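You operate a simulated robot arm through the tools that you are given. There is no shell and no other tool. Be economical: measure what you need, move in short steps, check, and stop when the job is done.

The job below is to be done with a simulated two-armed robot. You get a single attempt, and the scene is never put back.

JOB
Take the blue glass marked "72" from the top of the grey cupboard and put it on the filler drip plate top. Put the small clear bottle marked "57" from the top of the grey cupboard on the yellow pad and the small clear bottle marked "26" on the top of the small steel bench. Put the tiny clear bottle marked "92" from the rubber mat of the sorting table on the strip behind the splashback. Put the medium gutter marked with an orange square on top of the steel disc on the third store shelf from the bottom. Put the yellow cap on the strip behind the splashback. Any order will do. Set down upright: small clear bottle, tiny clear bottle, medium gutter marked with an orange square.

Only the result counts: the job must be done as asked and must still hold three seconds after the hand-in. Knocking over, shifting, dropping, spilling or breaking anything else fails it. A push-on lid holds only when it is set on centred and level and pressed home; a screw cap is set on level and turned clockwise until tight.

ROBOT AND FRAMES
Two 7-joint arms with two-finger parallel grippers on one trunk, on a base that drives. Base frame: it is fixed to the floor where the robot stands at the start and does not move with it; the origin is under the middle of the robot, x ahead of it, y to its left, z up; the surface under the hand at the start is at about z = 86. Lengths are in cm, angles in degrees, forces in N, time in s.
The left shoulder is at the start at [5, 16.8, 120.7], the right one opposite. With the tool pointing down near the work surface each hand reaches from about 10 to 66 cm from the robot's upright axis, wherever it stands, measured 20 degrees to its own side. Places, roughly: blue glass [75, 0, 100]; filler drip plate top (18x20 cm) [44, -290, 90]; medium gutter marked with an orang (18x9x11 cm) [-330, 530, 80]; small clear bottle [50, 0, 100]; steel disc [-75, 550, 100]; strip behind the splashback (70x17 cm) [-248, 226, 80]; tiny clear bottle [-350, 200, 75]; top of the small steel bench [60, 110, 90]; yellow cap (5x5x3 cm) [-180, 560, 110]; yellow pad (9x7x2 cm) [40, -20, 90]. Payload 1.57 kg a hand.
Tool frame (each hand has its own): the origin (TCP) lies between the finger pads and is the grasp point; the fingertips stand 3 cm ahead of it; z points along the fingers, y is the line along which they close. Largest opening 8 cm; finger width 1.7, thickness 1.2; the body of the gripper, 4 by 8.2 cm, starts 8 cm behind the TCP.
Orientation is that of the tool frame in the base frame, as a unit quaternion [w, x, y, z]. With the fingers straight down and closing along the base's y, the tool's x points along the base's -x, its y along +y and its z along -z.

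CONTROLS
- The arms move only by the tool play_rows. It takes "left_plan", "right_plan" or both (then of equal length, played together; a hand with none holds still); each is a list of rows, each a list of 6 numbers: the shift along the tool's x, y, z in cm, then the turn, a rotation vector about the tool's x, y, z in degrees. In form: [[tx, ty, tz, rx, ry, rz], ...]. A call has 1 to 12 rows; each row shifts and turns the commanded pose from where the row before left it, along the tool's axes as they then stand. "left_gripper" and "right_gripper" are, for a hand that has rows, the gripper command, from -1 (fully open) to 1 (shut), values between in proportion, set as the call begins (left out, the last holds). Each row takes 0.2 s and may step no farther than 5 cm and 8.6 degrees from the row before; otherwise, or with a gripper value out of range, the whole call is refused. Where a pose cannot be reached the arm comes as near as it can. A force on the tool above 40 N (or 10 N above the force at the start of the call, whichever is more), or a blocked arm, ends the call early, and 0.2 s more pass. The fingers move at their own pace (about 4.5 cm/s each) and stop on an object; they squeeze with about 34 N. The grip force told is the motor's: it shows also when the fingers shut on nothing. Time passes only in rows, and 0.2 s behind the last, so rows that do not move let the fingers close. The reply holds the time, the measured pose of the TCP, the force on the tool along the base axes, the opening and the grip force, in the units named above and with some noise, with the torque about the TCP (base axes, N m) and any sound that the robot's microphone picked up.
- Cameras (640 x 400 px; columns grow to the right, rows downward): "scene" is now at [13.1, -0.7, 139.25]; the picture's right is [0.07, -1.00, 0.00], its down [-0.70, -0.05, -0.71] and it looks along [0.71, 0.05, -0.70] (base axes); focal length 265 px, centre (320, 200). "left" rides on the left gripper at [7.2, 0.7, -12.2] in its tool frame; the picture's right is [-0.09, 1.00, 0.00], its down [-0.84, -0.08, -0.54] and it looks along [-0.54, -0.05, 0.84] (tool axes); focal length 238 px, centre (320, 200). "right" rides on the right gripper at [7.2, -0.7, -12.2] in its tool frame; the picture's right is [0.09, 1.00, 0.00], its down [-0.84, 0.08, -0.54] and it looks along [-0.54, 0.05, 0.84] (tool axes); focal length 238 px, centre (320, 200). There is no depth. A picture from a camera that has moved, and an enlarged one, comes with that camera's place and axes in the base frame and with its lens. The place of the scene camera against the robot may be out by one fixed shift of up to 2.5 cm in any direction.
- grab_frame(camera): a new picture of that camera. It takes no simulated time.
- move_column(by): slides the trunk up (or, below 0, down) by that many cm; the arms and the scene camera ride with it, the base frame stays. It gives what a move gives, with no picture.
- roll_base(legs): drives the robot by 1 to 6 legs, each [ahead, left, turn to the left] in cm, cm and degrees, along the robot's own axes; the way and the turn of a leg run together, so that a leg with both is an arc; at most 150 cm and 180 degrees a leg. The arms and the cameras ride along, it lands a little off, and it stops where it bumps. It gives what a move gives.
- aim_head(pan, tilt): turns the head with the scene camera to pan (to the left, within 80 degrees either way) and tilt (down, from -29 to 69), counted from straight ahead of the robot. It gives what a move gives.
- close_up(camera, box): a new picture of the part [left, top, right, bottom] of that camera's present view, enlarged. It takes no simulated time.
- job_done(): hands the job in; it is judged then, once.

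Work in short steps. Places have to be worked out from the pictures, the camera data and where the tool is seen: move nearer, look again, correct. Check each grasp and each placing, and mend what went wrong. You have 186 turns and 174 pictures in all, those below and enlarged ones among them. Open the grippers and draw the arms clear of the work before you hand the job in, unless the task says otherwise; then end with one line.

The tools are called after ">>>" as a command line: name --argument value ..., lists and objects as JSON in quotes. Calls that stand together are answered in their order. play_rows: Moves the arms, as the interface text tells. Its arguments: {"type":"object","properties":{"left_plan":{"type":"array"},"left_gripper":{"type":"number"},"right_plan":{"type":"array"},"right_gripper":{"type":"number"}},"required":[]} The other tools are called the same way: move_column (by) slides the trunk up or down; roll_base (legs) drives the base; aim_head (pan, tilt) turns the head that bears the scene camera; grab_frame (camera) takes a picture; close_up (camera, box) takes an enlarged picture of a part of a camera's view; job_done () hands the job in.

At the start:

```text
clock: 0.0
left_position: [42.72, 20.47, 115.43]
left_tcp_rot: [0.0, 0.0, 1.0, 0.0]
left_ft_force: [1.0, -1.0, -0.6]
left_ft_torque: [-0.02, -0.02, -0.04]
left_grip_width: 8.0
left_grasp_force: 0.0
right_position: [41.74, -22.18, 120.76]
right_tcp_rot: [0.0, 0.0, 1.0, 0.0]
right_ft_force: [-0.4, -0.1, 0.6]
right_ft_torque: [0.0, -0.02, 0.0]
right_grip_width: 7.99
right_grasp_force: 0.1
trunk travel left (down, up): [-37.5, 6.8]
robot x, y, heading: [0.2, -0.07, 0.0]
head pan, tilt: [3.8, 44.7]
```

scene: 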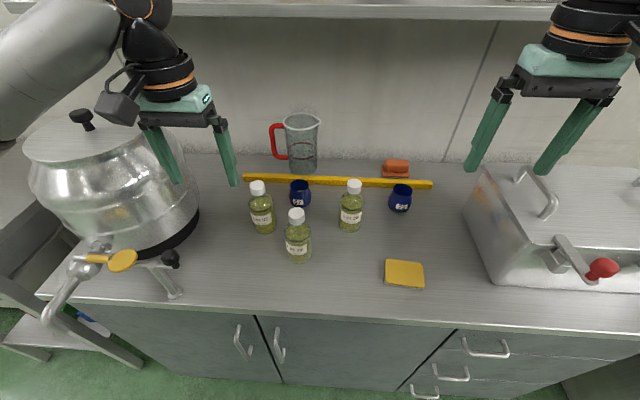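
right: 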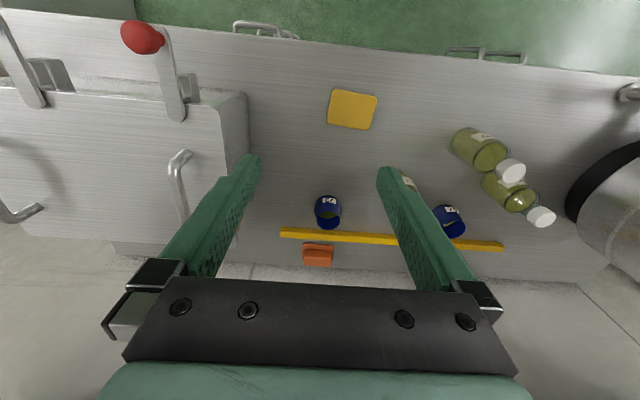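
left: 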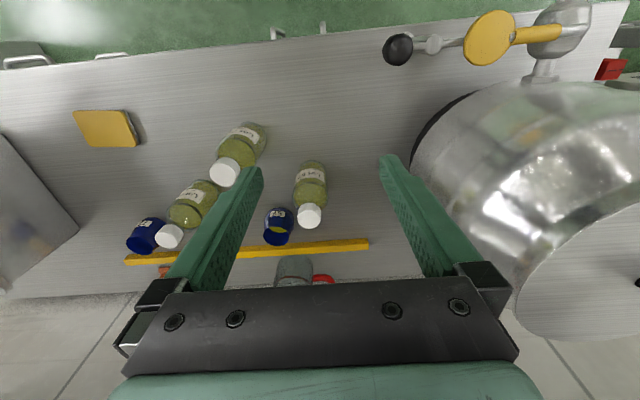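

Two blue glasses and three bottles stand on the cupboard; I enlarge the picture to read the labels.

>>> close_up --camera "scene" --box '[230, 160, 430, 285]'

>>> close_up --camera "left" --box '[120, 110, 340, 260]'

```text
3.20 times, centred on (330, 222) of scene
camera zoom: at [13.1, -0.7, 139.25], right [0.07, -1.0, 0.0], down [-0.7, -0.05, -0.71], along [0.71, 0.05, -0.7], focal length 847 px, centre (288, 128)
```

zoom: 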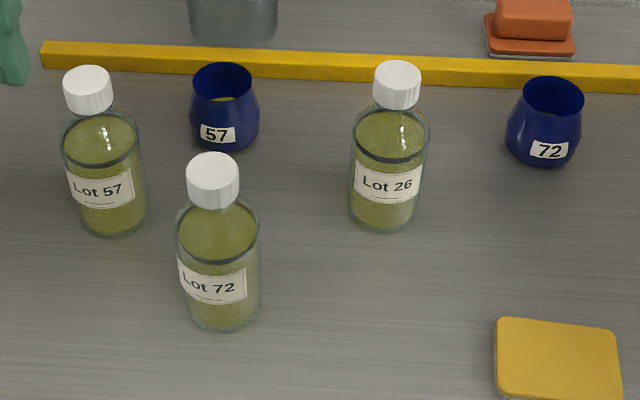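

```text
2.67 times, centred on (230, 185) of left
camera zoom: at [35.52, 21.32, 127.78], right [0.09, 1.0, 0.0], down [0.84, -0.08, 0.54], along [0.54, -0.05, -0.84], focal length 636 px, centre (560, 240)
```

zoom: 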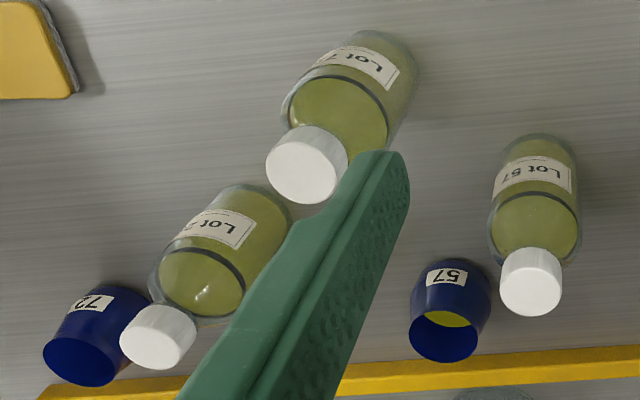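

Bottle 57 is at about (55.5, 17.6), its top at about z 102. I move the open left hand over it and look.

>>> play_rows --left_plan '[[-3.2, -0.72, 0.3, 0, 0, 0], [-3.2, -0.72, 0.3, 0, 0, 0], [-3.2, -0.72, 0.3, 0, 0, 0], [-3.2, -0.72, 0.3, 0, 0, 0], [0, 0, 0, 0, 0, 0]]' --left_gripper -1

>>> grab_frame --camera "left"

```text
clock: 1.2
left_position: [55.52, 17.53, 114.34]
left_tcp_rot: [0.0, 0.0, 1.0, -0.001]
left_ft_force: [-0.2, 0.3, -0.6]
left_ft_torque: [0.01, -0.02, -0.01]
left_grip_width: 7.98
left_grasp_force: 0.0
right_position: [41.61, -22.27, 120.77]
right_tcp_rot: [0.0, 0.0, 1.0, 0.0]
right_ft_force: [0.6, -1.3, 0.2]
right_ft_torque: [-0.06, 0.0, 0.01]
right_grip_width: 8.0
right_grasp_force: 0.0
trunk travel left (down, up): [-37.5, 6.8]
robot x, y, heading: [0.26, 0.03, -0.4]
head pan, tilt: [3.8, 44.7]
```

```text
168 pictures are left
camera left: at [48.37, 18.33, 126.71], right [0.09, 1.0, 0.0], down [0.84, -0.08, 0.54], along [0.54, -0.05, -0.84], focal length 238 px, centre (320, 200)
```

left: 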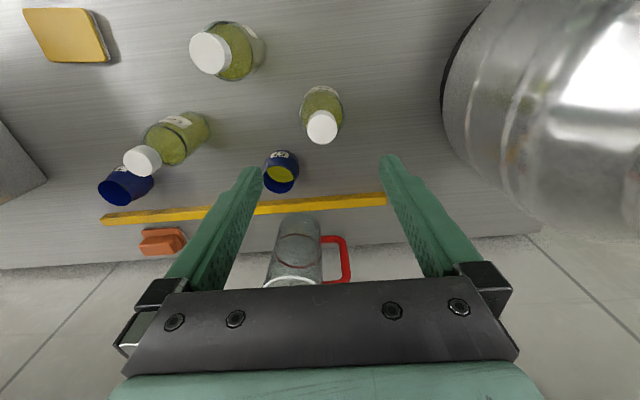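

Triangulated, bottle 57 stands at (55.1, 17.85), top z≈102.4. I centre on it, descend to z≈95.4 and close.

>>> play_rows --left_plan '[[0.4, 0.3, 2, 0, 0, 0], [0, 0, 4, 0, 0, 0], [0, 0, 4, 0, 0, 0], [0, 0, 3, 0, 0, 0], [0, 0, 3, 0, 0, 0], [0, 0, 2.9, 0, 0, 0], [0, 0, 0, 0, 0, 0]]'

>>> grab_frame --camera "left"

>>> grab_frame --camera "scene"

```text
clock: 2.8
left_position: [54.87, 17.91, 95.2]
left_tcp_rot: [0.0, 0.0, 1.0, -0.001]
left_ft_force: [-0.2, 0.5, -0.1]
left_ft_torque: [0.03, 0.01, -0.04]
left_grip_width: 7.98
left_grasp_force: 0.1
right_position: [41.79, -22.2, 120.83]
right_tcp_rot: [0.001, 0.0, 1.0, 0.0]
right_ft_force: [0.8, 0.4, 0.9]
right_ft_torque: [-0.04, -0.01, 0.02]
right_grip_width: 8.03
right_grasp_force: 0.1
trunk travel left (down, up): [-37.5, 6.8]
robot x, y, heading: [-0.21, -0.13, 0.1]
head pan, tilt: [3.8, 44.7]
```

```text
167 pictures are left
camera left: at [47.83, 18.7, 107.57], right [0.09, 1.0, 0.0], down [0.84, -0.08, 0.54], along [0.54, -0.05, -0.84], focal length 238 px, centre (320, 200)
```

left: 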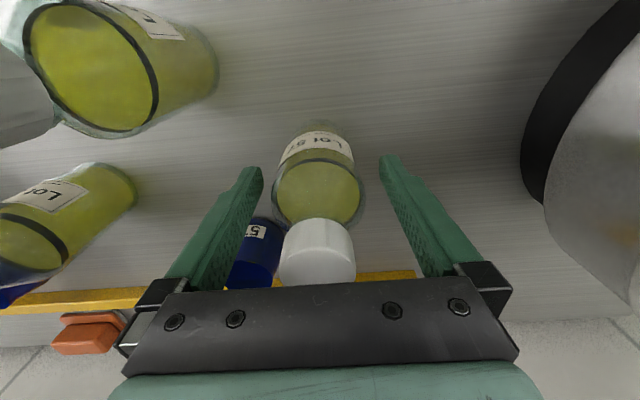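

```text
166 pictures are left
camera scene: at [13.09, -0.71, 139.25], right [0.07, -1.0, 0.0], down [-0.7, -0.05, -0.71], along [0.71, 0.05, -0.7], focal length 265 px, centre (320, 200)
```

scene: 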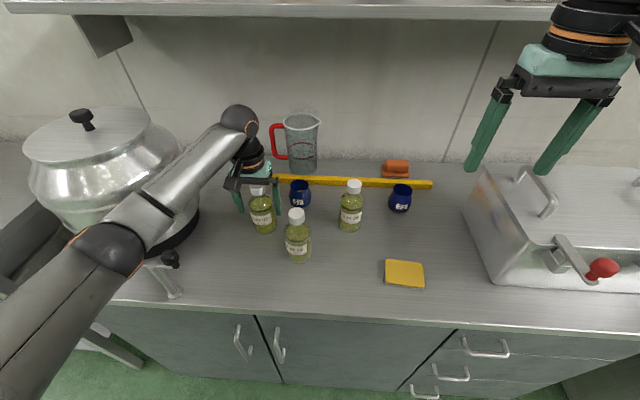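

The body lies between the pads and the cap clears the palm. I close the left fingers.

>>> play_rows --left_plan '[[0, 0, 0, 0, 0, 0], [0, 0, 0, 0, 0, 0], [0, 0, 0, 0, 0, 0], [0, 0, 0, 0, 0, 0]]' --left_gripper 1

```text
clock: 3.8
left_position: [55.03, 17.97, 95.33]
left_tcp_rot: [-0.001, 0.0, 1.0, 0.0]
left_ft_force: [0.5, -1.2, -0.8]
left_ft_torque: [-0.03, 0.0, 0.03]
left_grip_width: 5.85
left_grasp_force: 34.0
right_position: [41.76, -22.29, 120.8]
right_tcp_rot: [0.0, 0.0, 1.0, 0.0]
right_ft_force: [-0.1, -0.1, -0.1]
right_ft_torque: [0.02, 0.0, -0.03]
right_grip_width: 8.01
right_grasp_force: 0.0
trunk travel left (down, up): [-37.5, 6.8]
robot x, y, heading: [-0.1, -0.13, 0.0]
head pan, tilt: [3.8, 44.7]
```

Grip holds at 5.85 cm. I lift straight up and clear the right hand out to the side.

>>> play_rows --left_plan '[[0, 0, -4.7, 0, 0, 0], [0, 0, -4.7, 0, 0, 0], [0, 0, -4.7, 0, 0, 0], [0, 0, -4.7, 0, 0, 0], [0, 0, 0, 0, 0, 0]]' --right_plan '[[1, -4, -1, 0, 0, 0], [1, -4, -1, 0, 0, 0], [1, -4, -1, 0, 0, 0], [1, -4, -1, 0, 0, 0], [1, -4, 0, 0, 0, 0]]'

>>> grab_frame --camera "scene"

```text
clock: 5.0
left_position: [55.05, 17.76, 113.97]
left_tcp_rot: [-0.001, -0.001, 1.0, 0.0]
left_ft_force: [-0.1, -0.2, -2.9]
left_ft_torque: [-0.02, 0.06, 0.01]
left_grip_width: 5.82
left_grasp_force: 34.6
right_position: [36.92, -42.55, 124.74]
right_tcp_rot: [0.0, -0.001, 1.0, 0.001]
right_ft_force: [-0.7, -0.9, -0.5]
right_ft_torque: [0.04, -0.01, 0.02]
right_grip_width: 7.99
right_grasp_force: 0.0
trunk travel left (down, up): [-37.5, 6.8]
robot x, y, heading: [0.16, 0.18, -0.0]
head pan, tilt: [3.8, 44.7]
```

```text
165 pictures are left
camera scene: at [13.13, -0.74, 139.24], right [0.07, -1.0, 0.0], down [-0.7, -0.05, -0.71], along [0.71, 0.05, -0.7], focal length 265 px, centre (320, 200)
```

scene: 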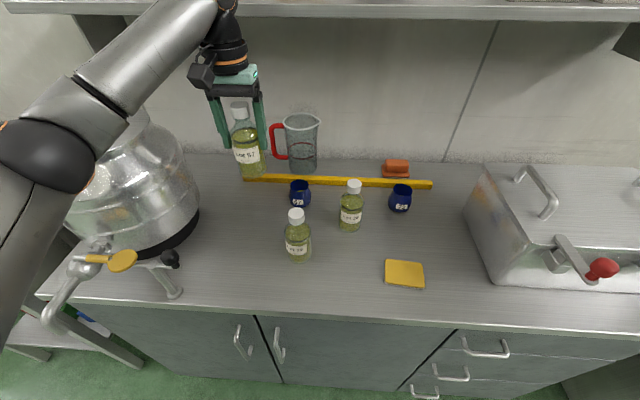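

Bottle 57 hangs upright. I carry it over to above the pad at (44, -16.5).

>>> play_rows --left_plan '[[1.4, -4.3, 0, 0, 0, 0], [1.4, -4.3, 0, 0, 0, 0], [1.4, -4.3, 0, 0, 0, 0], [1.4, -4.3, 0, 0, 0, 0], [1.4, -4.3, 0, 0, 0, 0], [1.4, -4.3, 0, 0, 0, 0], [1.4, -4.3, 0, 0, 0, 0], [1.3, -4.2, 0, 0, 0, 0], [0, 0, 0, 0, 0, 0]]'

>>> grab_frame --camera "scene"

>>> grab_frame --camera "left"

>>> grab_frame --camera "right"

```text
clock: 7.0
left_position: [44.92, -13.41, 113.96]
left_tcp_rot: [0.0, -0.001, 1.0, 0.0]
left_ft_force: [0.1, -0.2, -3.1]
left_ft_torque: [0.01, -0.01, -0.02]
left_grip_width: 5.81
left_grasp_force: 34.0
left hand out of reach, approached as far as the arm can: row 8
right_position: [36.86, -42.48, 124.77]
right_tcp_rot: [0.001, 0.0, 1.0, 0.001]
right_ft_force: [0.1, 0.9, 0.6]
right_ft_torque: [0.02, 0.03, 0.02]
right_grip_width: 8.01
right_grasp_force: 0.1
trunk travel left (down, up): [-37.5, 6.8]
robot x, y, heading: [-0.32, -0.15, 0.1]
head pan, tilt: [3.8, 44.7]
```

```text
164 pictures are left
camera scene: at [13.1, -0.76, 139.25], right [0.07, -1.0, 0.0], down [-0.7, -0.05, -0.71], along [0.71, 0.05, -0.7], focal length 265 px, centre (320, 200)
```

scene: 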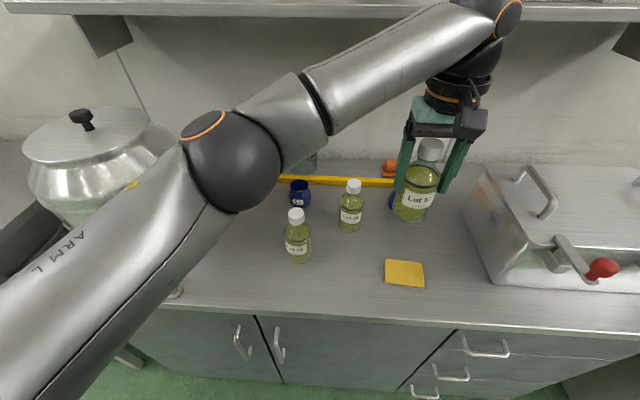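

```text
163 pictures are left
camera left: at [37.73, -12.7, 126.24], right [0.09, 1.0, 0.0], down [0.84, -0.08, 0.54], along [0.54, -0.05, -0.84], focal length 238 px, centre (320, 200)
```

left: 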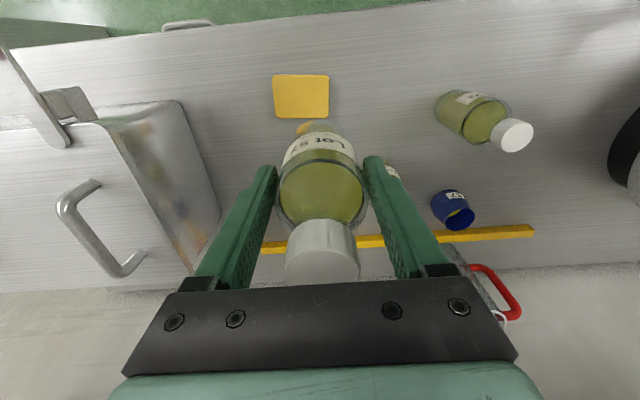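

```text
162 pictures are left
camera right: at [29.69, -43.09, 136.92], right [-0.09, 1.0, 0.0], down [0.84, 0.08, 0.54], along [0.54, 0.05, -0.84], focal length 238 px, centre (320, 200)
```

right: 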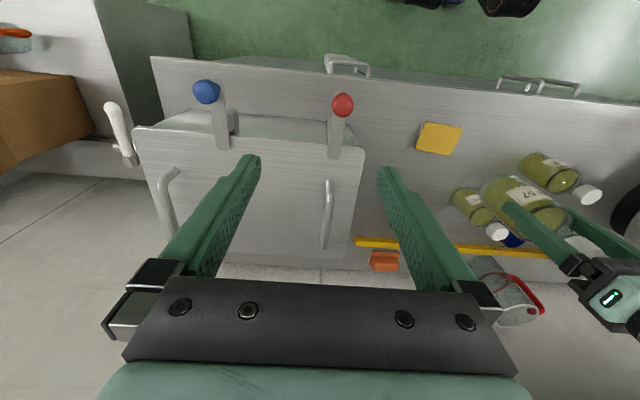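

The left arm ran out of reach at y -13.4; the pad centre is at (43.7, -16.1). I slide the base 4 cm to the right.

>>> roll_base --legs '[[0, -4, 0]]'

>>> grab_frame --camera "left"

```text
clock: 8.0
left_position: [44.94, -17.42, 113.86]
left_tcp_rot: [-0.001, -0.001, 1.0, 0.0]
left_ft_force: [0.5, -0.2, -4.0]
left_ft_torque: [0.03, 0.05, 0.0]
left_grip_width: 5.82
left_grasp_force: 34.2
right_position: [36.94, -46.42, 124.76]
right_tcp_rot: [0.0, -0.001, 1.0, 0.001]
right_ft_force: [0.1, 0.6, -0.1]
right_ft_torque: [0.02, 0.0, 0.03]
right_grip_width: 7.99
right_grasp_force: 0.0
trunk travel left (down, up): [-37.5, 6.8]
robot x, y, heading: [-0.04, -3.76, 0.1]
head pan, tilt: [3.8, 44.7]
```

```text
161 pictures are left
camera left: at [37.77, -16.61, 126.22], right [0.09, 1.0, 0.0], down [0.84, -0.08, 0.54], along [0.54, -0.05, -0.84], focal length 238 px, centre (320, 200)
```

left: 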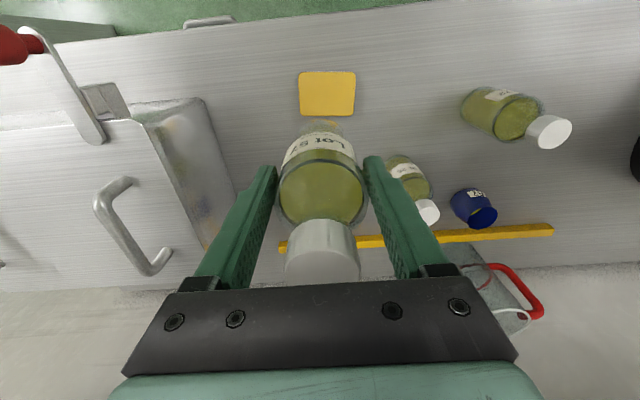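

The pad centre is confirmed at (43.8, -16.1). I centre over it and lower to just above the pad.

>>> play_rows --left_plan '[[1.1, 1.3, 2, 0, 0, 0], [0, 0, 4, 0, 0, 0], [0, 0, 4, 0, 0, 0], [0, 0, 4, 0, 0, 0], [0, 0, 0, 0, 0, 0]]'

>>> grab_frame --camera "left"

>>> grab_frame --camera "right"

```text
clock: 9.2
left_position: [43.91, -15.95, 100.04]
left_tcp_rot: [-0.001, -0.001, 1.0, -0.001]
left_ft_force: [-0.3, -0.7, -3.8]
left_ft_torque: [-0.01, 0.02, -0.02]
left_grip_width: 5.83
left_grasp_force: 34.1
right_position: [36.85, -46.34, 124.88]
right_tcp_rot: [0.0, 0.0, 1.0, 0.0]
right_ft_force: [0.5, 0.3, -0.5]
right_ft_torque: [-0.01, 0.05, 0.04]
right_grip_width: 8.03
right_grasp_force: 0.0
trunk travel left (down, up): [-37.5, 6.8]
robot x, y, heading: [-0.01, -4.07, 0.0]
head pan, tilt: [3.8, 44.7]
```

```text
160 pictures are left
camera left: at [36.66, -15.25, 112.35], right [0.09, 1.0, 0.0], down [0.84, -0.08, 0.54], along [0.54, -0.05, -0.84], focal length 238 px, centre (320, 200)
```

left: 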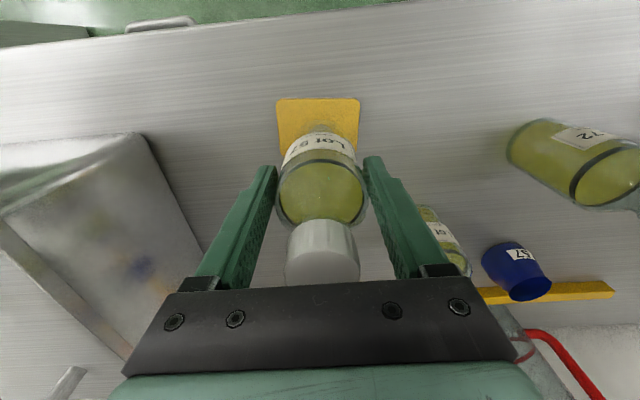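

```text
159 pictures are left
camera right: at [29.71, -46.97, 136.94], right [-0.09, 1.0, 0.0], down [0.84, 0.08, 0.54], along [0.54, 0.05, -0.84], focal length 238 px, centre (320, 200)
```

right: 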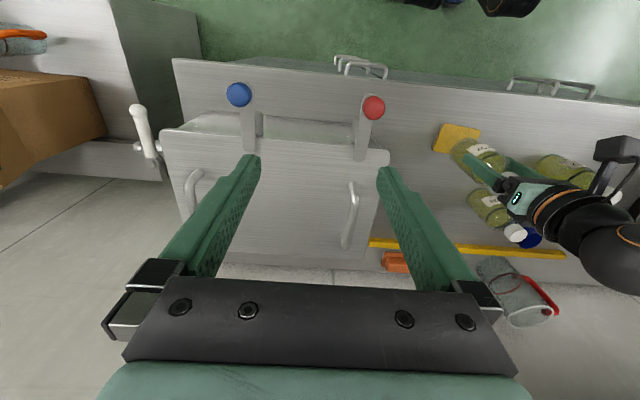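

Bottom is about 3 cm above the pad. I lower in fine steps, watching the force.

>>> play_rows --left_plan '[[0, 0, 1, 0, 0, 0], [0, 0, 1, 0, 0, 0], [0, 0, 0.4, 0, 0, 0], [0, 0, 0.3, 0, 0, 0], [0, 0, 0, 0, 0, 0]]'

```text
clock: 10.4
left_position: [43.91, -15.87, 97.34]
left_tcp_rot: [-0.001, -0.001, 1.0, 0.0]
left_ft_force: [-0.3, -0.1, -2.8]
left_ft_torque: [-0.02, 0.02, 0.03]
left_grip_width: 5.84
left_grasp_force: 34.0
right_position: [36.88, -46.32, 124.82]
right_tcp_rot: [0.0, 0.0, 1.0, 0.001]
right_ft_force: [-0.5, -0.5, -0.5]
right_ft_torque: [0.03, -0.02, 0.01]
right_grip_width: 8.03
right_grasp_force: 0.2
trunk travel left (down, up): [-37.5, 6.8]
robot x, y, heading: [-0.1, -3.8, -0.0]
head pan, tilt: [3.8, 44.7]
```

Still no contact; I continue in small steps.

>>> play_rows --left_plan '[[0, 0, 0.3, 0, 0, 0], [0, 0, 0.2, 0, 0, 0], [0, 0, 0, 0, 0, 0]]'

>>> close_up --camera "right" --box '[400, 100, 560, 200]'

```text
clock: 11.2
left_position: [43.79, -15.98, 96.79]
left_tcp_rot: [-0.001, -0.001, 1.0, 0.0]
left_ft_force: [0.0, -0.3, -3.8]
left_ft_torque: [-0.02, 0.06, 0.0]
left_grip_width: 5.81
left_grasp_force: 34.1
right_position: [36.83, -46.32, 124.86]
right_tcp_rot: [0.0, 0.0, 1.0, 0.0]
right_ft_force: [-0.8, -0.1, -0.4]
right_ft_torque: [-0.01, -0.03, 0.01]
right_grip_width: 8.0
right_grasp_force: 0.0
trunk travel left (down, up): [-37.5, 6.8]
robot x, y, heading: [0.13, -4.05, 0.1]
head pan, tilt: [3.8, 44.7]
```

```text
4.00 times, centred on (480, 150) of right
camera zoom: at [29.73, -46.99, 136.93], right [-0.09, 1.0, 0.0], down [0.84, 0.08, 0.54], along [0.54, 0.05, -0.84], focal length 953 px, centre (-320, 400)
```

zoom: 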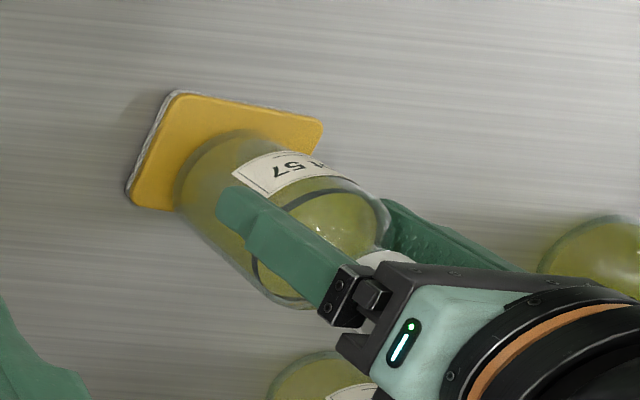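

The bottle sits about half a centimetre too far off from the pad centre (+x, +y). I nudge it back and keep lowering.

>>> play_rows --left_plan '[[0.4, -0.3, 0.1, 0, 0, 0], [0, 0, 0.2, 0, 0, 0], [0, 0, 0.2, 0, 0, 0], [0, 0, 0, 0, 0, 0]]'

>>> close_up --camera "right" --box '[420, 110, 500, 160]'

```text
clock: 12.2
left_position: [43.41, -16.45, 96.51]
left_tcp_rot: [0.001, 0.0, 1.0, -0.002]
left_ft_force: [0.0, 1.2, 19.6]
left_ft_torque: [0.2, -0.15, 0.06]
left_grip_width: 5.8
left_grasp_force: 33.6
right_position: [36.69, -46.31, 124.91]
right_tcp_rot: [0.001, -0.001, 1.0, 0.0]
right_ft_force: [-0.1, -0.2, 0.3]
right_ft_torque: [-0.02, -0.03, 0.0]
right_grip_width: 8.03
right_grasp_force: 0.1
trunk travel left (down, up): [-37.5, 6.8]
robot x, y, heading: [-0.03, -3.81, 0.2]
head pan, tilt: [3.8, 44.7]
```

```text
8.00 times, centred on (460, 135) of right
camera zoom: at [29.55, -46.91, 137.04], right [-0.09, 1.0, 0.0], down [0.84, 0.08, 0.54], along [0.54, 0.05, -0.84], focal length 1907 px, centre (-800, 720)
```

zoom: 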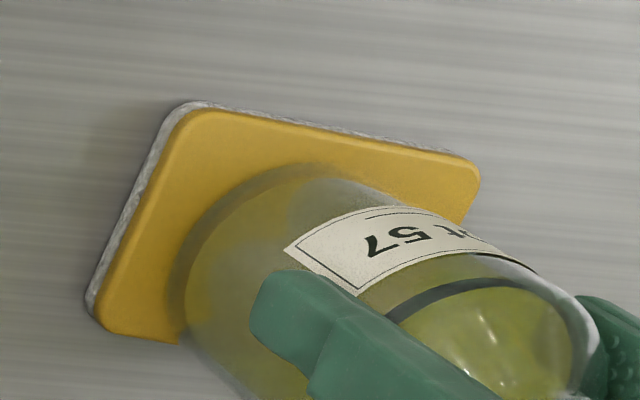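

Contact is made and the bottle is centred on the pad. I open the fingers and withdraw upward.

>>> play_rows --left_plan '[[0, 0, -0.1, 0, 0, 0], [0, 0, 0, 0, 0, 0], [0, 0, 0, 0, 0, 0], [0, 0, 0, 0, 0, 0]]' --left_gripper -1

>>> grab_frame --camera "right"

```text
clock: 13.2
left_position: [43.5, -16.28, 96.29]
left_tcp_rot: [-0.002, -0.001, 1.0, -0.001]
left_ft_force: [-0.6, -0.6, 0.1]
left_ft_torque: [0.0, 0.02, 0.02]
left_grip_width: 8.02
left_grasp_force: 0.0
right_position: [36.92, -46.26, 124.93]
right_tcp_rot: [0.0, 0.0, 1.0, 0.0]
right_ft_force: [-0.8, -0.2, 1.3]
right_ft_torque: [0.02, 0.01, 0.0]
right_grip_width: 8.0
right_grasp_force: 0.1
trunk travel left (down, up): [-37.5, 6.8]
robot x, y, heading: [0.01, -4.11, -0.2]
head pan, tilt: [3.8, 44.7]
```

```text
156 pictures are left
camera right: at [29.7, -46.98, 136.94], right [-0.09, 1.0, 0.0], down [0.84, 0.08, 0.54], along [0.54, 0.05, -0.84], focal length 238 px, centre (320, 200)
```

right: 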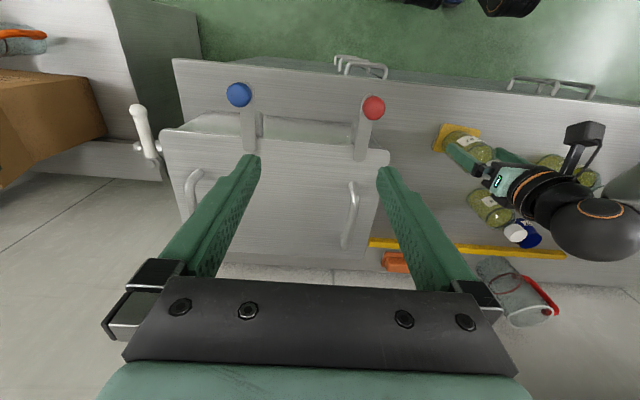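

Released cleanly. I raise the left hand and move it over bottle 26, estimated at (57.3, -4.8).

>>> play_rows --left_plan '[[0, 0, -4.5, 0, 0, 0], [0, 0, -4.5, 0, 0, 0], [0, 0, -4.5, 0, 0, 0], [0, 0, -4.5, 0, 0, 0], [-3.5, 2.9, 0, 0, 0, 0], [-3.5, 2.9, 0, 0, 0, 0], [-3.5, 2.9, 0, 0, 0, 0], [-3.3, 2.8, 0, 0, 0, 0], [0, 0, 0, 0, 0, 0]]'

>>> grab_frame --camera "left"

```text
clock: 15.2
left_position: [55.65, -5.21, 114.24]
left_tcp_rot: [0.0, -0.001, 1.0, 0.0]
left_ft_force: [-1.1, -0.4, -0.1]
left_ft_torque: [-0.01, 0.0, 0.01]
left_grip_width: 8.0
left_grasp_force: 0.0
left hand out of reach, approached as far as the arm can: row 8
right_position: [36.97, -46.45, 124.76]
right_tcp_rot: [0.0, 0.0, 1.0, 0.001]
right_ft_force: [-0.5, 0.0, -0.1]
right_ft_torque: [0.0, 0.0, -0.03]
right_grip_width: 8.0
right_grasp_force: 0.1
trunk travel left (down, up): [-37.5, 6.8]
robot x, y, heading: [0.01, -3.97, 0.1]
head pan, tilt: [3.8, 44.7]
```

```text
155 pictures are left
camera left: at [48.46, -4.44, 126.54], right [0.09, 1.0, 0.0], down [0.84, -0.08, 0.54], along [0.54, -0.05, -0.84], focal length 238 px, centre (320, 200)
```

left: 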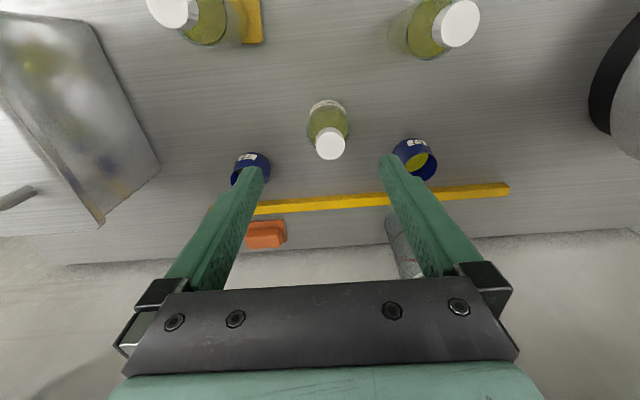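

Bottle 26 is at (56.9, -4.2), slightly beyond reach. I tilt the head down to see how much room the base has before the cupboard.

>>> aim_head --pan 0 --tilt 69

>>> grab_frame --camera "scene"

```text
clock: 16.1
left_position: [55.63, -5.14, 114.22]
left_tcp_rot: [0.0, -0.001, 1.0, -0.001]
left_ft_force: [0.2, 1.1, 0.1]
left_ft_torque: [0.01, -0.02, -0.02]
left_grip_width: 7.99
left_grasp_force: 0.1
right_position: [36.87, -46.45, 124.87]
right_tcp_rot: [0.0, 0.0, 1.0, 0.0]
right_ft_force: [0.0, 0.2, 1.3]
right_ft_torque: [0.0, 0.01, -0.01]
right_grip_width: 7.97
right_grasp_force: 0.1
trunk travel left (down, up): [-37.5, 6.8]
robot x, y, heading: [-0.13, -3.99, 0.1]
head pan, tilt: [0.0, 68.8]
```

```text
154 pictures are left
camera scene: at [10.55, -5.2, 136.32], right [0.0, -1.0, 0.0], down [-0.93, 0.0, -0.36], along [0.36, 0.0, -0.93], focal length 265 px, centre (320, 200)
```

scene: 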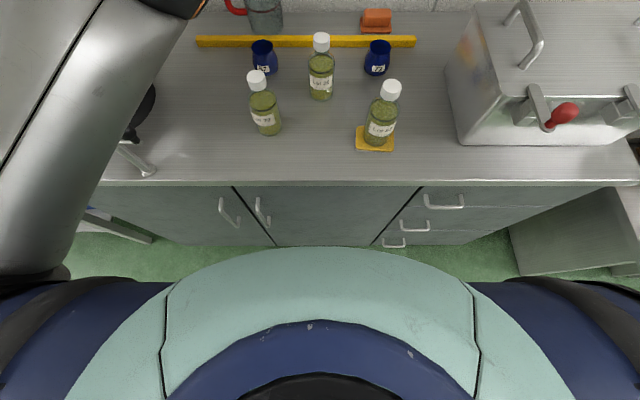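

The base front is close to the cupboard, so instead I slide 14 cm to the right, which puts bottle 26 well on the left arm's side.

>>> roll_base --legs '[[0, -14, 0]]'

>>> play_rows --left_plan '[[0, 3.5, 0, 0, 0, 0], [0, 3.5, 0, 0, 0, 0], [0, 3.5, 0, 0, 0, 0], [0, 3.5, 0, 0, 0, 0], [-0.2, 0.5, 0, 0, 0, 0], [0, 0, 0, 0, 0, 0]]'

>>> grab_frame --camera "left"

```text
clock: 18.0
left_position: [55.62, -19.39, 114.22]
left_tcp_rot: [0.0, -0.001, 1.0, 0.0]
left_ft_force: [-0.5, -0.6, 0.7]
left_ft_torque: [0.01, 0.03, -0.05]
left_grip_width: 7.99
left_grasp_force: 0.0
right_position: [36.92, -60.54, 124.87]
right_tcp_rot: [0.0, 0.0, 1.0, 0.0]
right_ft_force: [-0.3, -0.5, -0.3]
right_ft_torque: [0.01, 0.0, -0.02]
right_grip_width: 8.01
right_grasp_force: 0.1
trunk travel left (down, up): [-37.5, 6.8]
robot x, y, heading: [0.13, -18.61, -0.1]
head pan, tilt: [0.0, 68.8]
```

```text
clock: 19.4
left_position: [55.79, -4.65, 114.31]
left_tcp_rot: [-0.001, -0.001, 1.0, -0.001]
left_ft_force: [-0.3, -0.1, 0.7]
left_ft_torque: [0.0, -0.02, 0.01]
left_grip_width: 8.01
left_grasp_force: 0.0
right_position: [36.84, -60.56, 124.87]
right_tcp_rot: [0.001, 0.0, 1.0, 0.0]
right_ft_force: [0.6, -0.3, -0.2]
right_ft_torque: [0.01, -0.02, -0.01]
right_grip_width: 8.02
right_grasp_force: 0.1
trunk travel left (down, up): [-37.5, 6.8]
robot x, y, heading: [-0.18, -18.16, 0.2]
head pan, tilt: [0.0, 68.8]
```

```text
153 pictures are left
camera left: at [48.68, -3.96, 126.58], right [0.09, 1.0, 0.0], down [0.84, -0.08, 0.54], along [0.54, -0.05, -0.84], focal length 238 px, centre (320, 200)
```

left: 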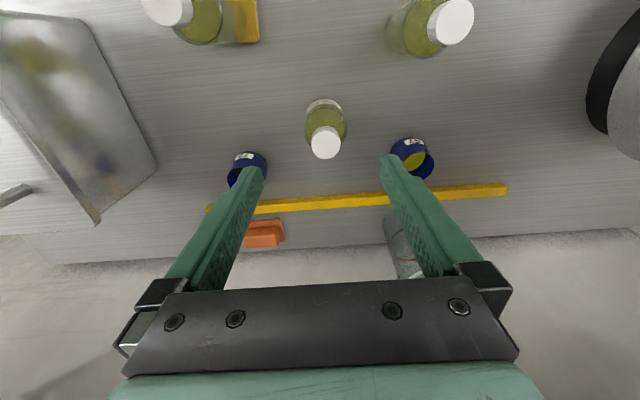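

Bottle 26 at (56.95, -4.2). I centre and descend to z≈95.4.

>>> play_rows --left_plan '[[-1.15, 0.45, 0, 0, 0, 0], [0, 0, 4, 0, 0, 0], [0, 0, 4, 0, 0, 0], [0, 0, 4, 0, 0, 0], [0, 0, 4, 0, 0, 0], [0, 0, 2.9, 0, 0, 0], [0, 0, 0, 0, 0, 0]]'

>>> grab_frame --camera "left"

```text
clock: 21.0
left_position: [56.78, -4.24, 95.25]
left_tcp_rot: [0.0, 0.0, 1.0, 0.0]
left_ft_force: [-0.1, -0.1, -0.6]
left_ft_torque: [0.03, 0.01, 0.01]
left_grip_width: 8.03
left_grasp_force: 0.1
right_position: [36.9, -60.52, 124.89]
right_tcp_rot: [0.0, 0.001, 1.0, 0.001]
right_ft_force: [0.8, -0.3, 0.1]
right_ft_torque: [-0.02, 0.03, -0.02]
right_grip_width: 8.03
right_grasp_force: 0.0
trunk travel left (down, up): [-37.5, 6.8]
robot x, y, heading: [0.01, -17.99, -0.1]
head pan, tilt: [0.0, 68.8]
```

```text
152 pictures are left
camera left: at [49.55, -3.52, 107.58], right [0.09, 1.0, 0.0], down [0.84, -0.08, 0.54], along [0.54, -0.05, -0.84], focal length 238 px, centre (320, 200)
```

left: 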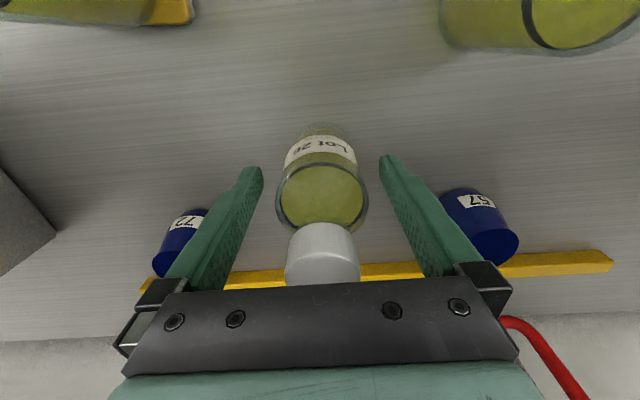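

Well centred on Lot 26. I close, then lift.

>>> play_rows --left_plan '[[0, 0, 0, 0, 0, 0], [0, 0, 0, 0, 0, 0], [0, 0, 0, 0, 0, 0], [0, 0, 0, 0, 0, 0], [0, 0, -4, 0, 0, 0], [0, 0, -4, 0, 0, 0], [0, 0, -4, 0, 0, 0], [0, 0, -4, 0, 0, 0], [0, 0, -4, 0, 0, 0], [0, 0, 0, 0, 0, 0]]' --left_gripper 1

>>> grab_frame --camera "left"

```text
clock: 23.2
left_position: [57.09, -4.61, 115.63]
left_tcp_rot: [-0.001, -0.002, 1.0, -0.001]
left_ft_force: [0.9, 0.0, -3.9]
left_ft_torque: [0.02, 0.08, 0.0]
left_grip_width: 5.78
left_grasp_force: 33.6
right_position: [37.0, -60.45, 124.79]
right_tcp_rot: [-0.001, 0.001, 1.0, 0.0]
right_ft_force: [0.5, 0.5, 0.1]
right_ft_torque: [0.0, 0.04, 0.03]
right_grip_width: 8.0
right_grasp_force: 0.0
trunk travel left (down, up): [-37.5, 6.8]
robot x, y, heading: [0.19, -17.97, 0.0]
head pan, tilt: [0.0, 68.8]
```

```text
151 pictures are left
camera left: at [49.86, -3.96, 127.99], right [0.09, 1.0, 0.0], down [0.84, -0.07, 0.54], along [0.54, -0.05, -0.84], focal length 238 px, centre (320, 200)
```

left: 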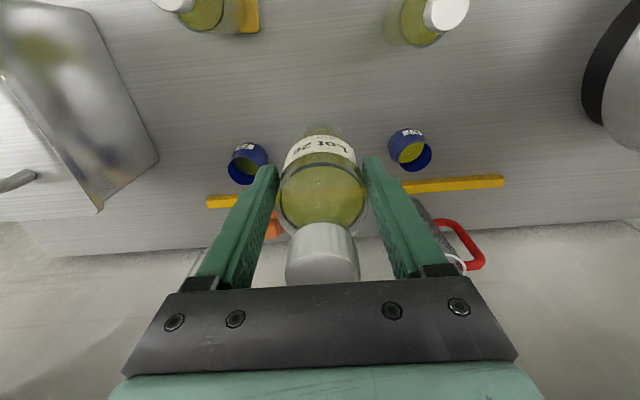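

Bottle 26 is held. Next is glass 72 at about (66, -18) with the right arm; I slide the base 10 cm left so it lies on the right arm's side and will tilt the right hand to gain reach.

>>> roll_base --legs '[[0, 10, 0]]'

>>> play_rows --right_plan '[[-2, 4, 0, 0, 0, 0], [-2, 4, 0, 0, 0, 0], [-2, 4, 0, 0, 0, 0], [-2, 4, 0, 0, 0, 0], [-2, 4, 0, 0, 0, 0], [-2, 4, 0, 0, 0, 0], [-1, 4, 0, 0, 0, 0], [0, 3.5, 0, 0, 0, 0], [0, 0, 0, 0, 0, 0]]' --right_gripper -1

>>> grab_frame --camera "right"

>>> grab_frame --camera "scene"

```text
clock: 24.7
left_position: [57.07, 5.36, 115.71]
left_tcp_rot: [-0.001, -0.002, 1.0, -0.001]
left_ft_force: [-0.2, -0.2, -5.5]
left_ft_torque: [-0.02, 0.05, 0.01]
left_grip_width: 5.71
left_grasp_force: 34.3
right_position: [36.87, -50.48, 124.79]
right_tcp_rot: [0.0, 0.0, 1.0, 0.0]
right_ft_force: [0.0, -0.4, -0.3]
right_ft_torque: [-0.03, 0.03, 0.02]
right_grip_width: 7.99
right_grasp_force: 0.0
trunk travel left (down, up): [-37.5, 6.8]
robot x, y, heading: [0.1, -8.25, 0.3]
head pan, tilt: [0.0, 68.8]
```

```text
clock: 26.7
left_position: [56.97, 5.25, 115.74]
left_tcp_rot: [-0.001, -0.002, 1.0, 0.0]
left_ft_force: [-0.4, 0.1, -4.2]
left_ft_torque: [0.02, 0.07, -0.01]
left_grip_width: 5.74
left_grasp_force: 33.7
right_position: [49.69, -19.06, 124.77]
right_tcp_rot: [0.0, -0.001, 1.0, 0.002]
right_ft_force: [-0.3, 0.2, -0.3]
right_ft_torque: [0.0, -0.02, -0.05]
right_grip_width: 8.01
right_grasp_force: 0.0
trunk travel left (down, up): [-37.5, 6.8]
robot x, y, heading: [0.07, -8.52, -0.0]
head pan, tilt: [0.0, 68.8]
```

```text
150 pictures are left
camera right: at [42.61, -19.76, 136.83], right [-0.09, 1.0, 0.0], down [0.84, 0.08, 0.54], along [0.54, 0.05, -0.84], focal length 238 px, centre (320, 200)
```

right: 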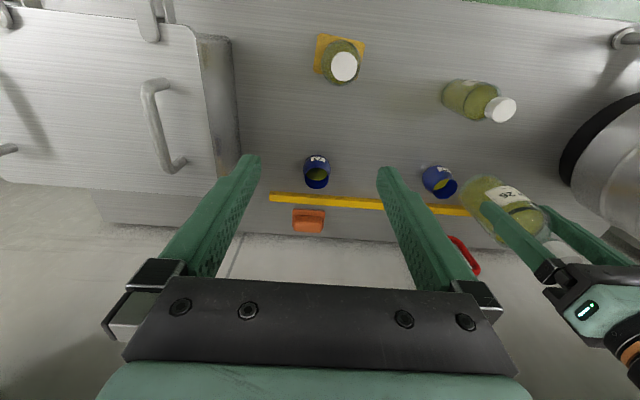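

```text
149 pictures are left
camera scene: at [10.58, -9.38, 136.32], right [0.0, -1.0, 0.0], down [-0.93, 0.0, -0.36], along [0.36, 0.0, -0.93], focal length 265 px, centre (320, 200)
```

scene: 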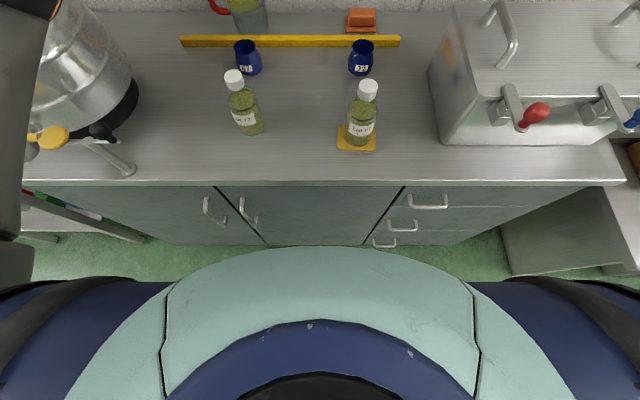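

Rim of glass 72 triangulates to (65.2, -18.35, ~93). I tilt the right hand 24° forward and go along the finger direction to a point 14 cm short of it.

>>> play_rows --right_plan '[[0, 0.7, 0, 0, -8, 0], [0, 0, 0, 0, -8, 0], [0, 0, 0, 0, -8, 0], [0, 0, 4, 0, 0, 0], [0, 0, 4, 0, 0, 0], [0, 0, 4, 0, 0, 0], [0, 0, 4, 0, 0, 0], [0, 0, 4, 0, 0, 0], [0, 0, 0, 0, 0, 0]]'

>>> grab_frame --camera "right"

>>> grab_frame --camera "scene"

```text
clock: 28.7
left_position: [56.88, 5.32, 115.65]
left_tcp_rot: [-0.001, -0.001, 1.0, -0.001]
left_ft_force: [0.3, 1.1, -3.7]
left_ft_torque: [0.0, 0.06, 0.02]
left_grip_width: 5.72
left_grasp_force: 34.1
right_position: [58.29, -18.29, 106.55]
right_tcp_rot: [0.208, 0.0, 0.978, 0.0]
right_ft_force: [-0.2, 0.0, 0.5]
right_ft_torque: [-0.01, -0.01, -0.02]
right_grip_width: 8.01
right_grasp_force: 0.1
trunk travel left (down, up): [-37.5, 6.8]
robot x, y, heading: [-0.06, -8.01, 0.1]
head pan, tilt: [0.0, 68.8]
```

```text
148 pictures are left
camera right: at [46.75, -18.95, 114.67], right [-0.09, 1.0, -0.04], down [0.54, 0.08, 0.84], along [0.84, 0.05, -0.55], focal length 238 px, centre (320, 200)
```

right: 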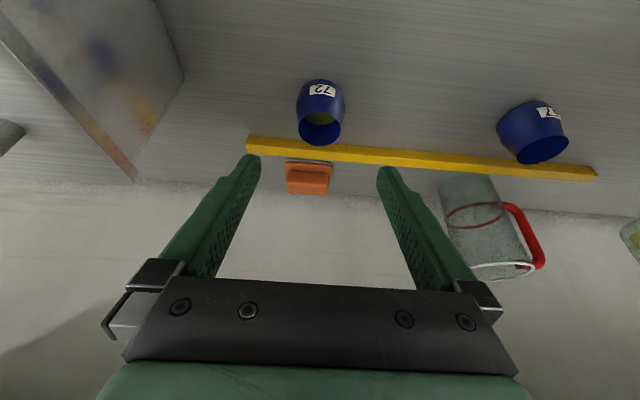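

```text
147 pictures are left
camera scene: at [10.56, -9.34, 136.32], right [0.0, -1.0, 0.0], down [-0.93, 0.0, -0.36], along [0.36, 0.0, -0.93], focal length 265 px, centre (320, 200)
```

scene: 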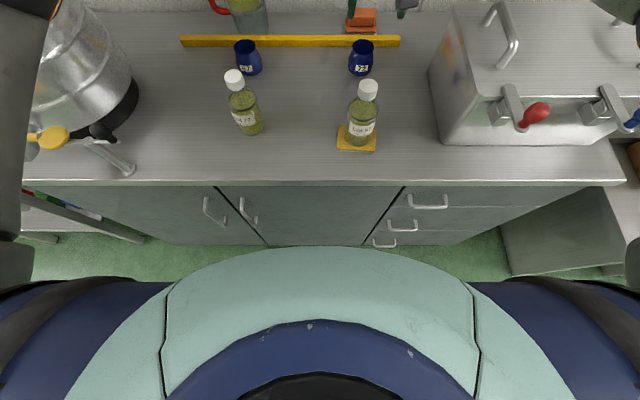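

All agrees; the glass is at (65.2, -18.3). I advance along the fingers around the glass to z≈90.

>>> play_rows --right_plan '[[0.4, 0, 4, 0, 0, 0], [0, 0, 4, 0, 0, 0], [0, 0, 4, 0, 0, 0], [0, 0, 3, 0, 0, 0], [0, 0, 2.8, 0, 0, 0], [0, 0, 0, 0, 0, 0]]'

>>> grab_frame --camera "right"

>>> grab_frame --camera "left"

```text
clock: 30.1
left_position: [57.04, 5.26, 115.82]
left_tcp_rot: [-0.001, -0.001, 1.0, 0.0]
left_ft_force: [-0.5, -0.6, -3.7]
left_ft_torque: [-0.01, 0.05, 0.0]
left_grip_width: 5.71
left_grasp_force: 33.6
right_position: [65.13, -17.87, 89.94]
right_tcp_rot: [0.207, 0.0, 0.978, -0.001]
right_ft_force: [1.0, 0.4, -0.6]
right_ft_torque: [0.03, -0.04, 0.0]
right_grip_width: 8.0
right_grasp_force: 0.1
trunk travel left (down, up): [-37.5, 6.8]
robot x, y, heading: [0.07, -8.2, -0.1]
head pan, tilt: [0.0, 68.8]
```

```text
146 pictures are left
camera right: at [53.62, -18.56, 98.04], right [-0.09, 1.0, -0.04], down [0.54, 0.08, 0.84], along [0.83, 0.05, -0.55], focal length 238 px, centre (320, 200)
```

right: 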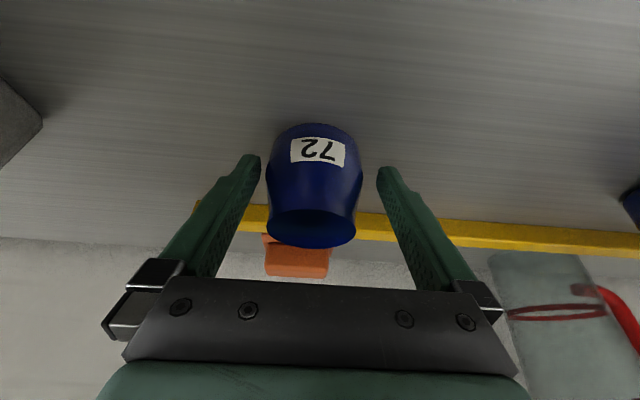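

```text
145 pictures are left
camera left: at [49.79, 6.06, 127.99], right [0.09, 1.0, 0.0], down [0.84, -0.07, 0.54], along [0.54, -0.05, -0.84], focal length 238 px, centre (320, 200)
```

left: 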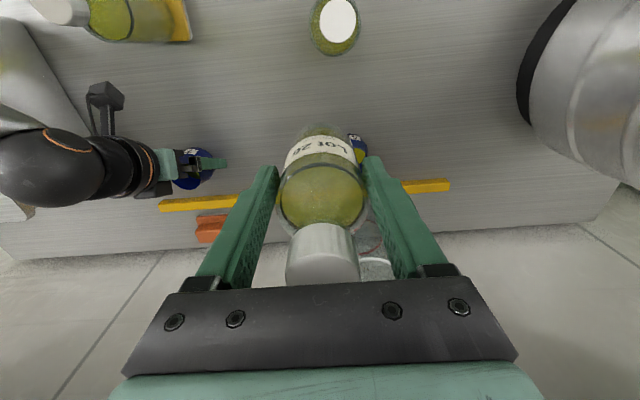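

The glass is between the pads, 0.4 cm off centre. I correct and close.

>>> play_rows --right_plan '[[0, -0.4, 0, 0, 0, 0], [0, 0, 0, 0, 0, 0]]'

>>> play_rows --right_plan '[[0, 0, 0, 0, 0, 0], [0, 0, 0, 0, 0, 0], [0, 0, 0, 0, 0, 0], [0, 0, 0, 0, 0, 0]]' --right_gripper 1

>>> grab_frame --camera "right"

```text
clock: 30.7
left_position: [57.06, 5.34, 115.66]
left_tcp_rot: [-0.002, -0.002, 1.0, -0.001]
left_ft_force: [0.0, 0.6, -4.8]
left_ft_torque: [-0.01, 0.06, 0.02]
left_grip_width: 5.73
left_grasp_force: 34.2
right_position: [65.01, -18.44, 89.94]
right_tcp_rot: [0.208, 0.0, 0.978, 0.0]
right_ft_force: [0.2, 0.2, 0.1]
right_ft_torque: [0.0, -0.04, 0.0]
right_grip_width: 7.98
right_grasp_force: 0.1
trunk travel left (down, up): [-37.5, 6.8]
robot x, y, heading: [-0.22, -8.17, -0.1]
head pan, tilt: [0.0, 68.8]
```

```text
clock: 31.7
left_position: [56.87, 5.51, 115.76]
left_tcp_rot: [0.0, -0.002, 1.0, -0.001]
left_ft_force: [-0.1, 0.5, -4.0]
left_ft_torque: [0.05, 0.04, 0.0]
left_grip_width: 5.74
left_grasp_force: 34.0
right_position: [65.11, -18.52, 89.89]
right_tcp_rot: [0.208, 0.0, 0.978, 0.0]
right_ft_force: [0.7, 0.7, 0.7]
right_ft_torque: [0.01, -0.01, 0.02]
right_grip_width: 6.27
right_grasp_force: 34.0
trunk travel left (down, up): [-37.5, 6.8]
robot x, y, heading: [-0.43, -8.0, 0.0]
head pan, tilt: [0.0, 68.8]
```

```text
144 pictures are left
camera right: at [53.58, -19.11, 98.11], right [-0.08, 1.0, -0.04], down [0.54, 0.08, 0.84], along [0.83, 0.05, -0.55], focal length 238 px, centre (320, 200)
```

right: 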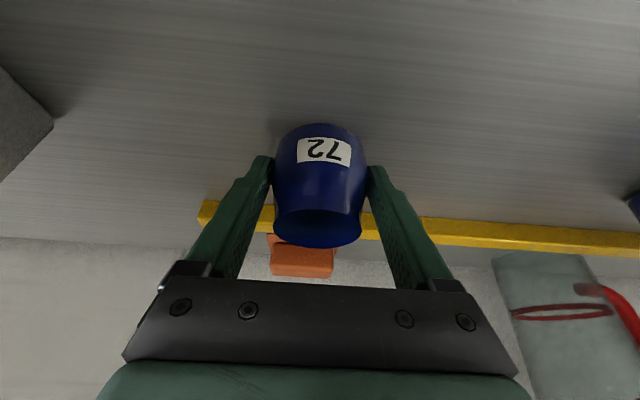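

Good grasp (6.27 cm at the belly). I lift it straight up, keeping its attitude, and then draw both hands in.

>>> play_rows --right_plan '[[-1.0, 0, -2.3, 0, 0, 0], [-1.79, 0, -4.02, 0, 0, 0], [-1.79, 0, -4.02, 0, 0, 0], [-1.79, 0, -4.02, 0, 0, 0], [-1.79, 0, -4.02, 0, 0, 0], [-1.79, 0, -4.02, 0, 0, 0], [0, 0, 0, 0, 0, 0]]' --left_plan '[[0, 0, -1, 0, 0, 0], [0, 0, -1, 0, 0, 0], [0, 0, -1, 0, 0, 0], [2, 0, 0, 0, 0, 0], [2, 0, 0, 0, 0, 0], [2, 0, 0, 0, 0, 0], [0, 0, 0, 0, 0, 0]]'

>>> grab_frame --camera "right"

```text
clock: 33.3
left_position: [50.9, 5.42, 118.64]
left_tcp_rot: [-0.001, -0.002, 1.0, 0.0]
left_ft_force: [0.1, 0.1, -3.2]
left_ft_torque: [0.03, 0.06, 0.0]
left_grip_width: 5.71
left_grasp_force: 34.0
right_position: [64.69, -18.62, 114.25]
right_tcp_rot: [0.207, -0.001, 0.978, 0.0]
right_ft_force: [1.1, 0.1, -1.1]
right_ft_torque: [0.0, 0.01, 0.0]
right_grip_width: 6.27
right_grasp_force: 33.8
trunk travel left (down, up): [-37.5, 6.8]
robot x, y, heading: [0.04, -7.9, -0.2]
head pan, tilt: [0.0, 68.8]
```

```text
143 pictures are left
camera right: at [53.22, -19.29, 122.5], right [-0.09, 1.0, -0.04], down [0.54, 0.08, 0.83], along [0.83, 0.05, -0.55], focal length 238 px, centre (320, 200)
```

right: 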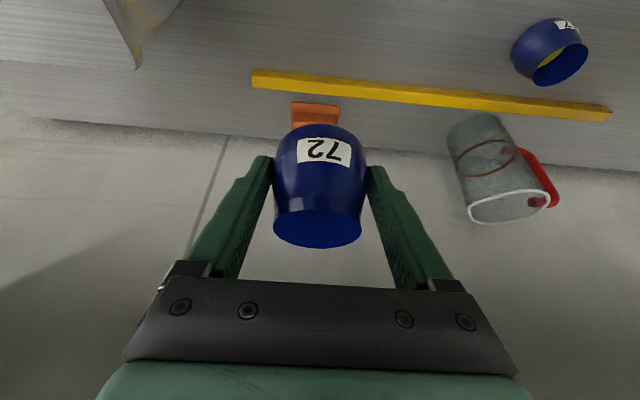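

Held level. I draw both hands back toward the body for driving and turn the head left to see the small bench.

>>> play_rows --right_plan '[[3.66, -1.5, -1.63, 0, 0, 0], [3.66, -1.5, -1.63, 0, 0, 0], [3.66, -1.5, -1.63, 0, 0, 0], [3.66, -1.5, -1.63, 0, 0, 0], [3.66, -1.5, -1.63, 0, 0, 0], [3.66, -1.5, -1.63, 0, 0, 0], [0, 0, 0, 0, 0, 0]]' --left_plan '[[2.2, 1, 0, 0, 0, 0], [2.2, 1, 0, 0, 0, 0], [2.2, 1, 0, 0, 0, 0], [2.2, 1, 0, 0, 0, 0], [2.2, 1, 0, 0, 0, 0], [2.2, 1, 0, 0, 0, 0], [0, 0, 0, 0, 0, 0]]'

>>> aim_head --pan 55 --tilt 30

>>> grab_frame --camera "scene"

```text
clock: 34.9
left_position: [37.59, 11.6, 118.7]
left_tcp_rot: [-0.001, -0.002, 1.0, -0.001]
left_ft_force: [0.9, 0.0, -3.6]
left_ft_torque: [0.0, 0.09, 0.0]
left_grip_width: 5.69
left_grasp_force: 33.8
right_position: [41.09, -27.46, 114.66]
right_tcp_rot: [0.208, 0.0, 0.978, 0.0]
right_ft_force: [0.1, 0.5, -1.5]
right_ft_torque: [0.01, 0.04, 0.02]
right_grip_width: 6.27
right_grasp_force: 33.6
trunk travel left (down, up): [-37.5, 6.8]
robot x, y, heading: [-0.17, -8.53, -0.1]
head pan, tilt: [0.0, 68.8]
```

```text
clock: 36.2
left_position: [37.55, 11.52, 118.67]
left_tcp_rot: [-0.001, -0.001, 1.0, 0.0]
left_ft_force: [0.7, 0.1, -3.2]
left_ft_torque: [-0.03, 0.05, 0.02]
left_grip_width: 5.68
left_grasp_force: 33.5
right_position: [41.12, -27.4, 114.52]
right_tcp_rot: [0.208, 0.0, 0.978, 0.0]
right_ft_force: [0.4, -0.3, -1.8]
right_ft_torque: [0.01, 0.0, -0.01]
right_grip_width: 6.29
right_grasp_force: 33.8
trunk travel left (down, up): [-37.5, 6.8]
robot x, y, heading: [0.1, -8.44, 0.1]
head pan, tilt: [55.0, 30.0]
```

```text
142 pictures are left
camera scene: at [10.17, -1.93, 141.46], right [0.82, -0.57, 0.0], down [-0.29, -0.41, -0.87], along [0.5, 0.71, -0.5], focal length 265 px, centre (320, 200)
```

scene: 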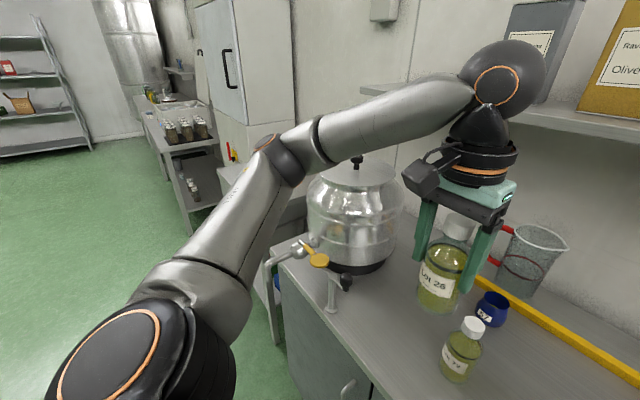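

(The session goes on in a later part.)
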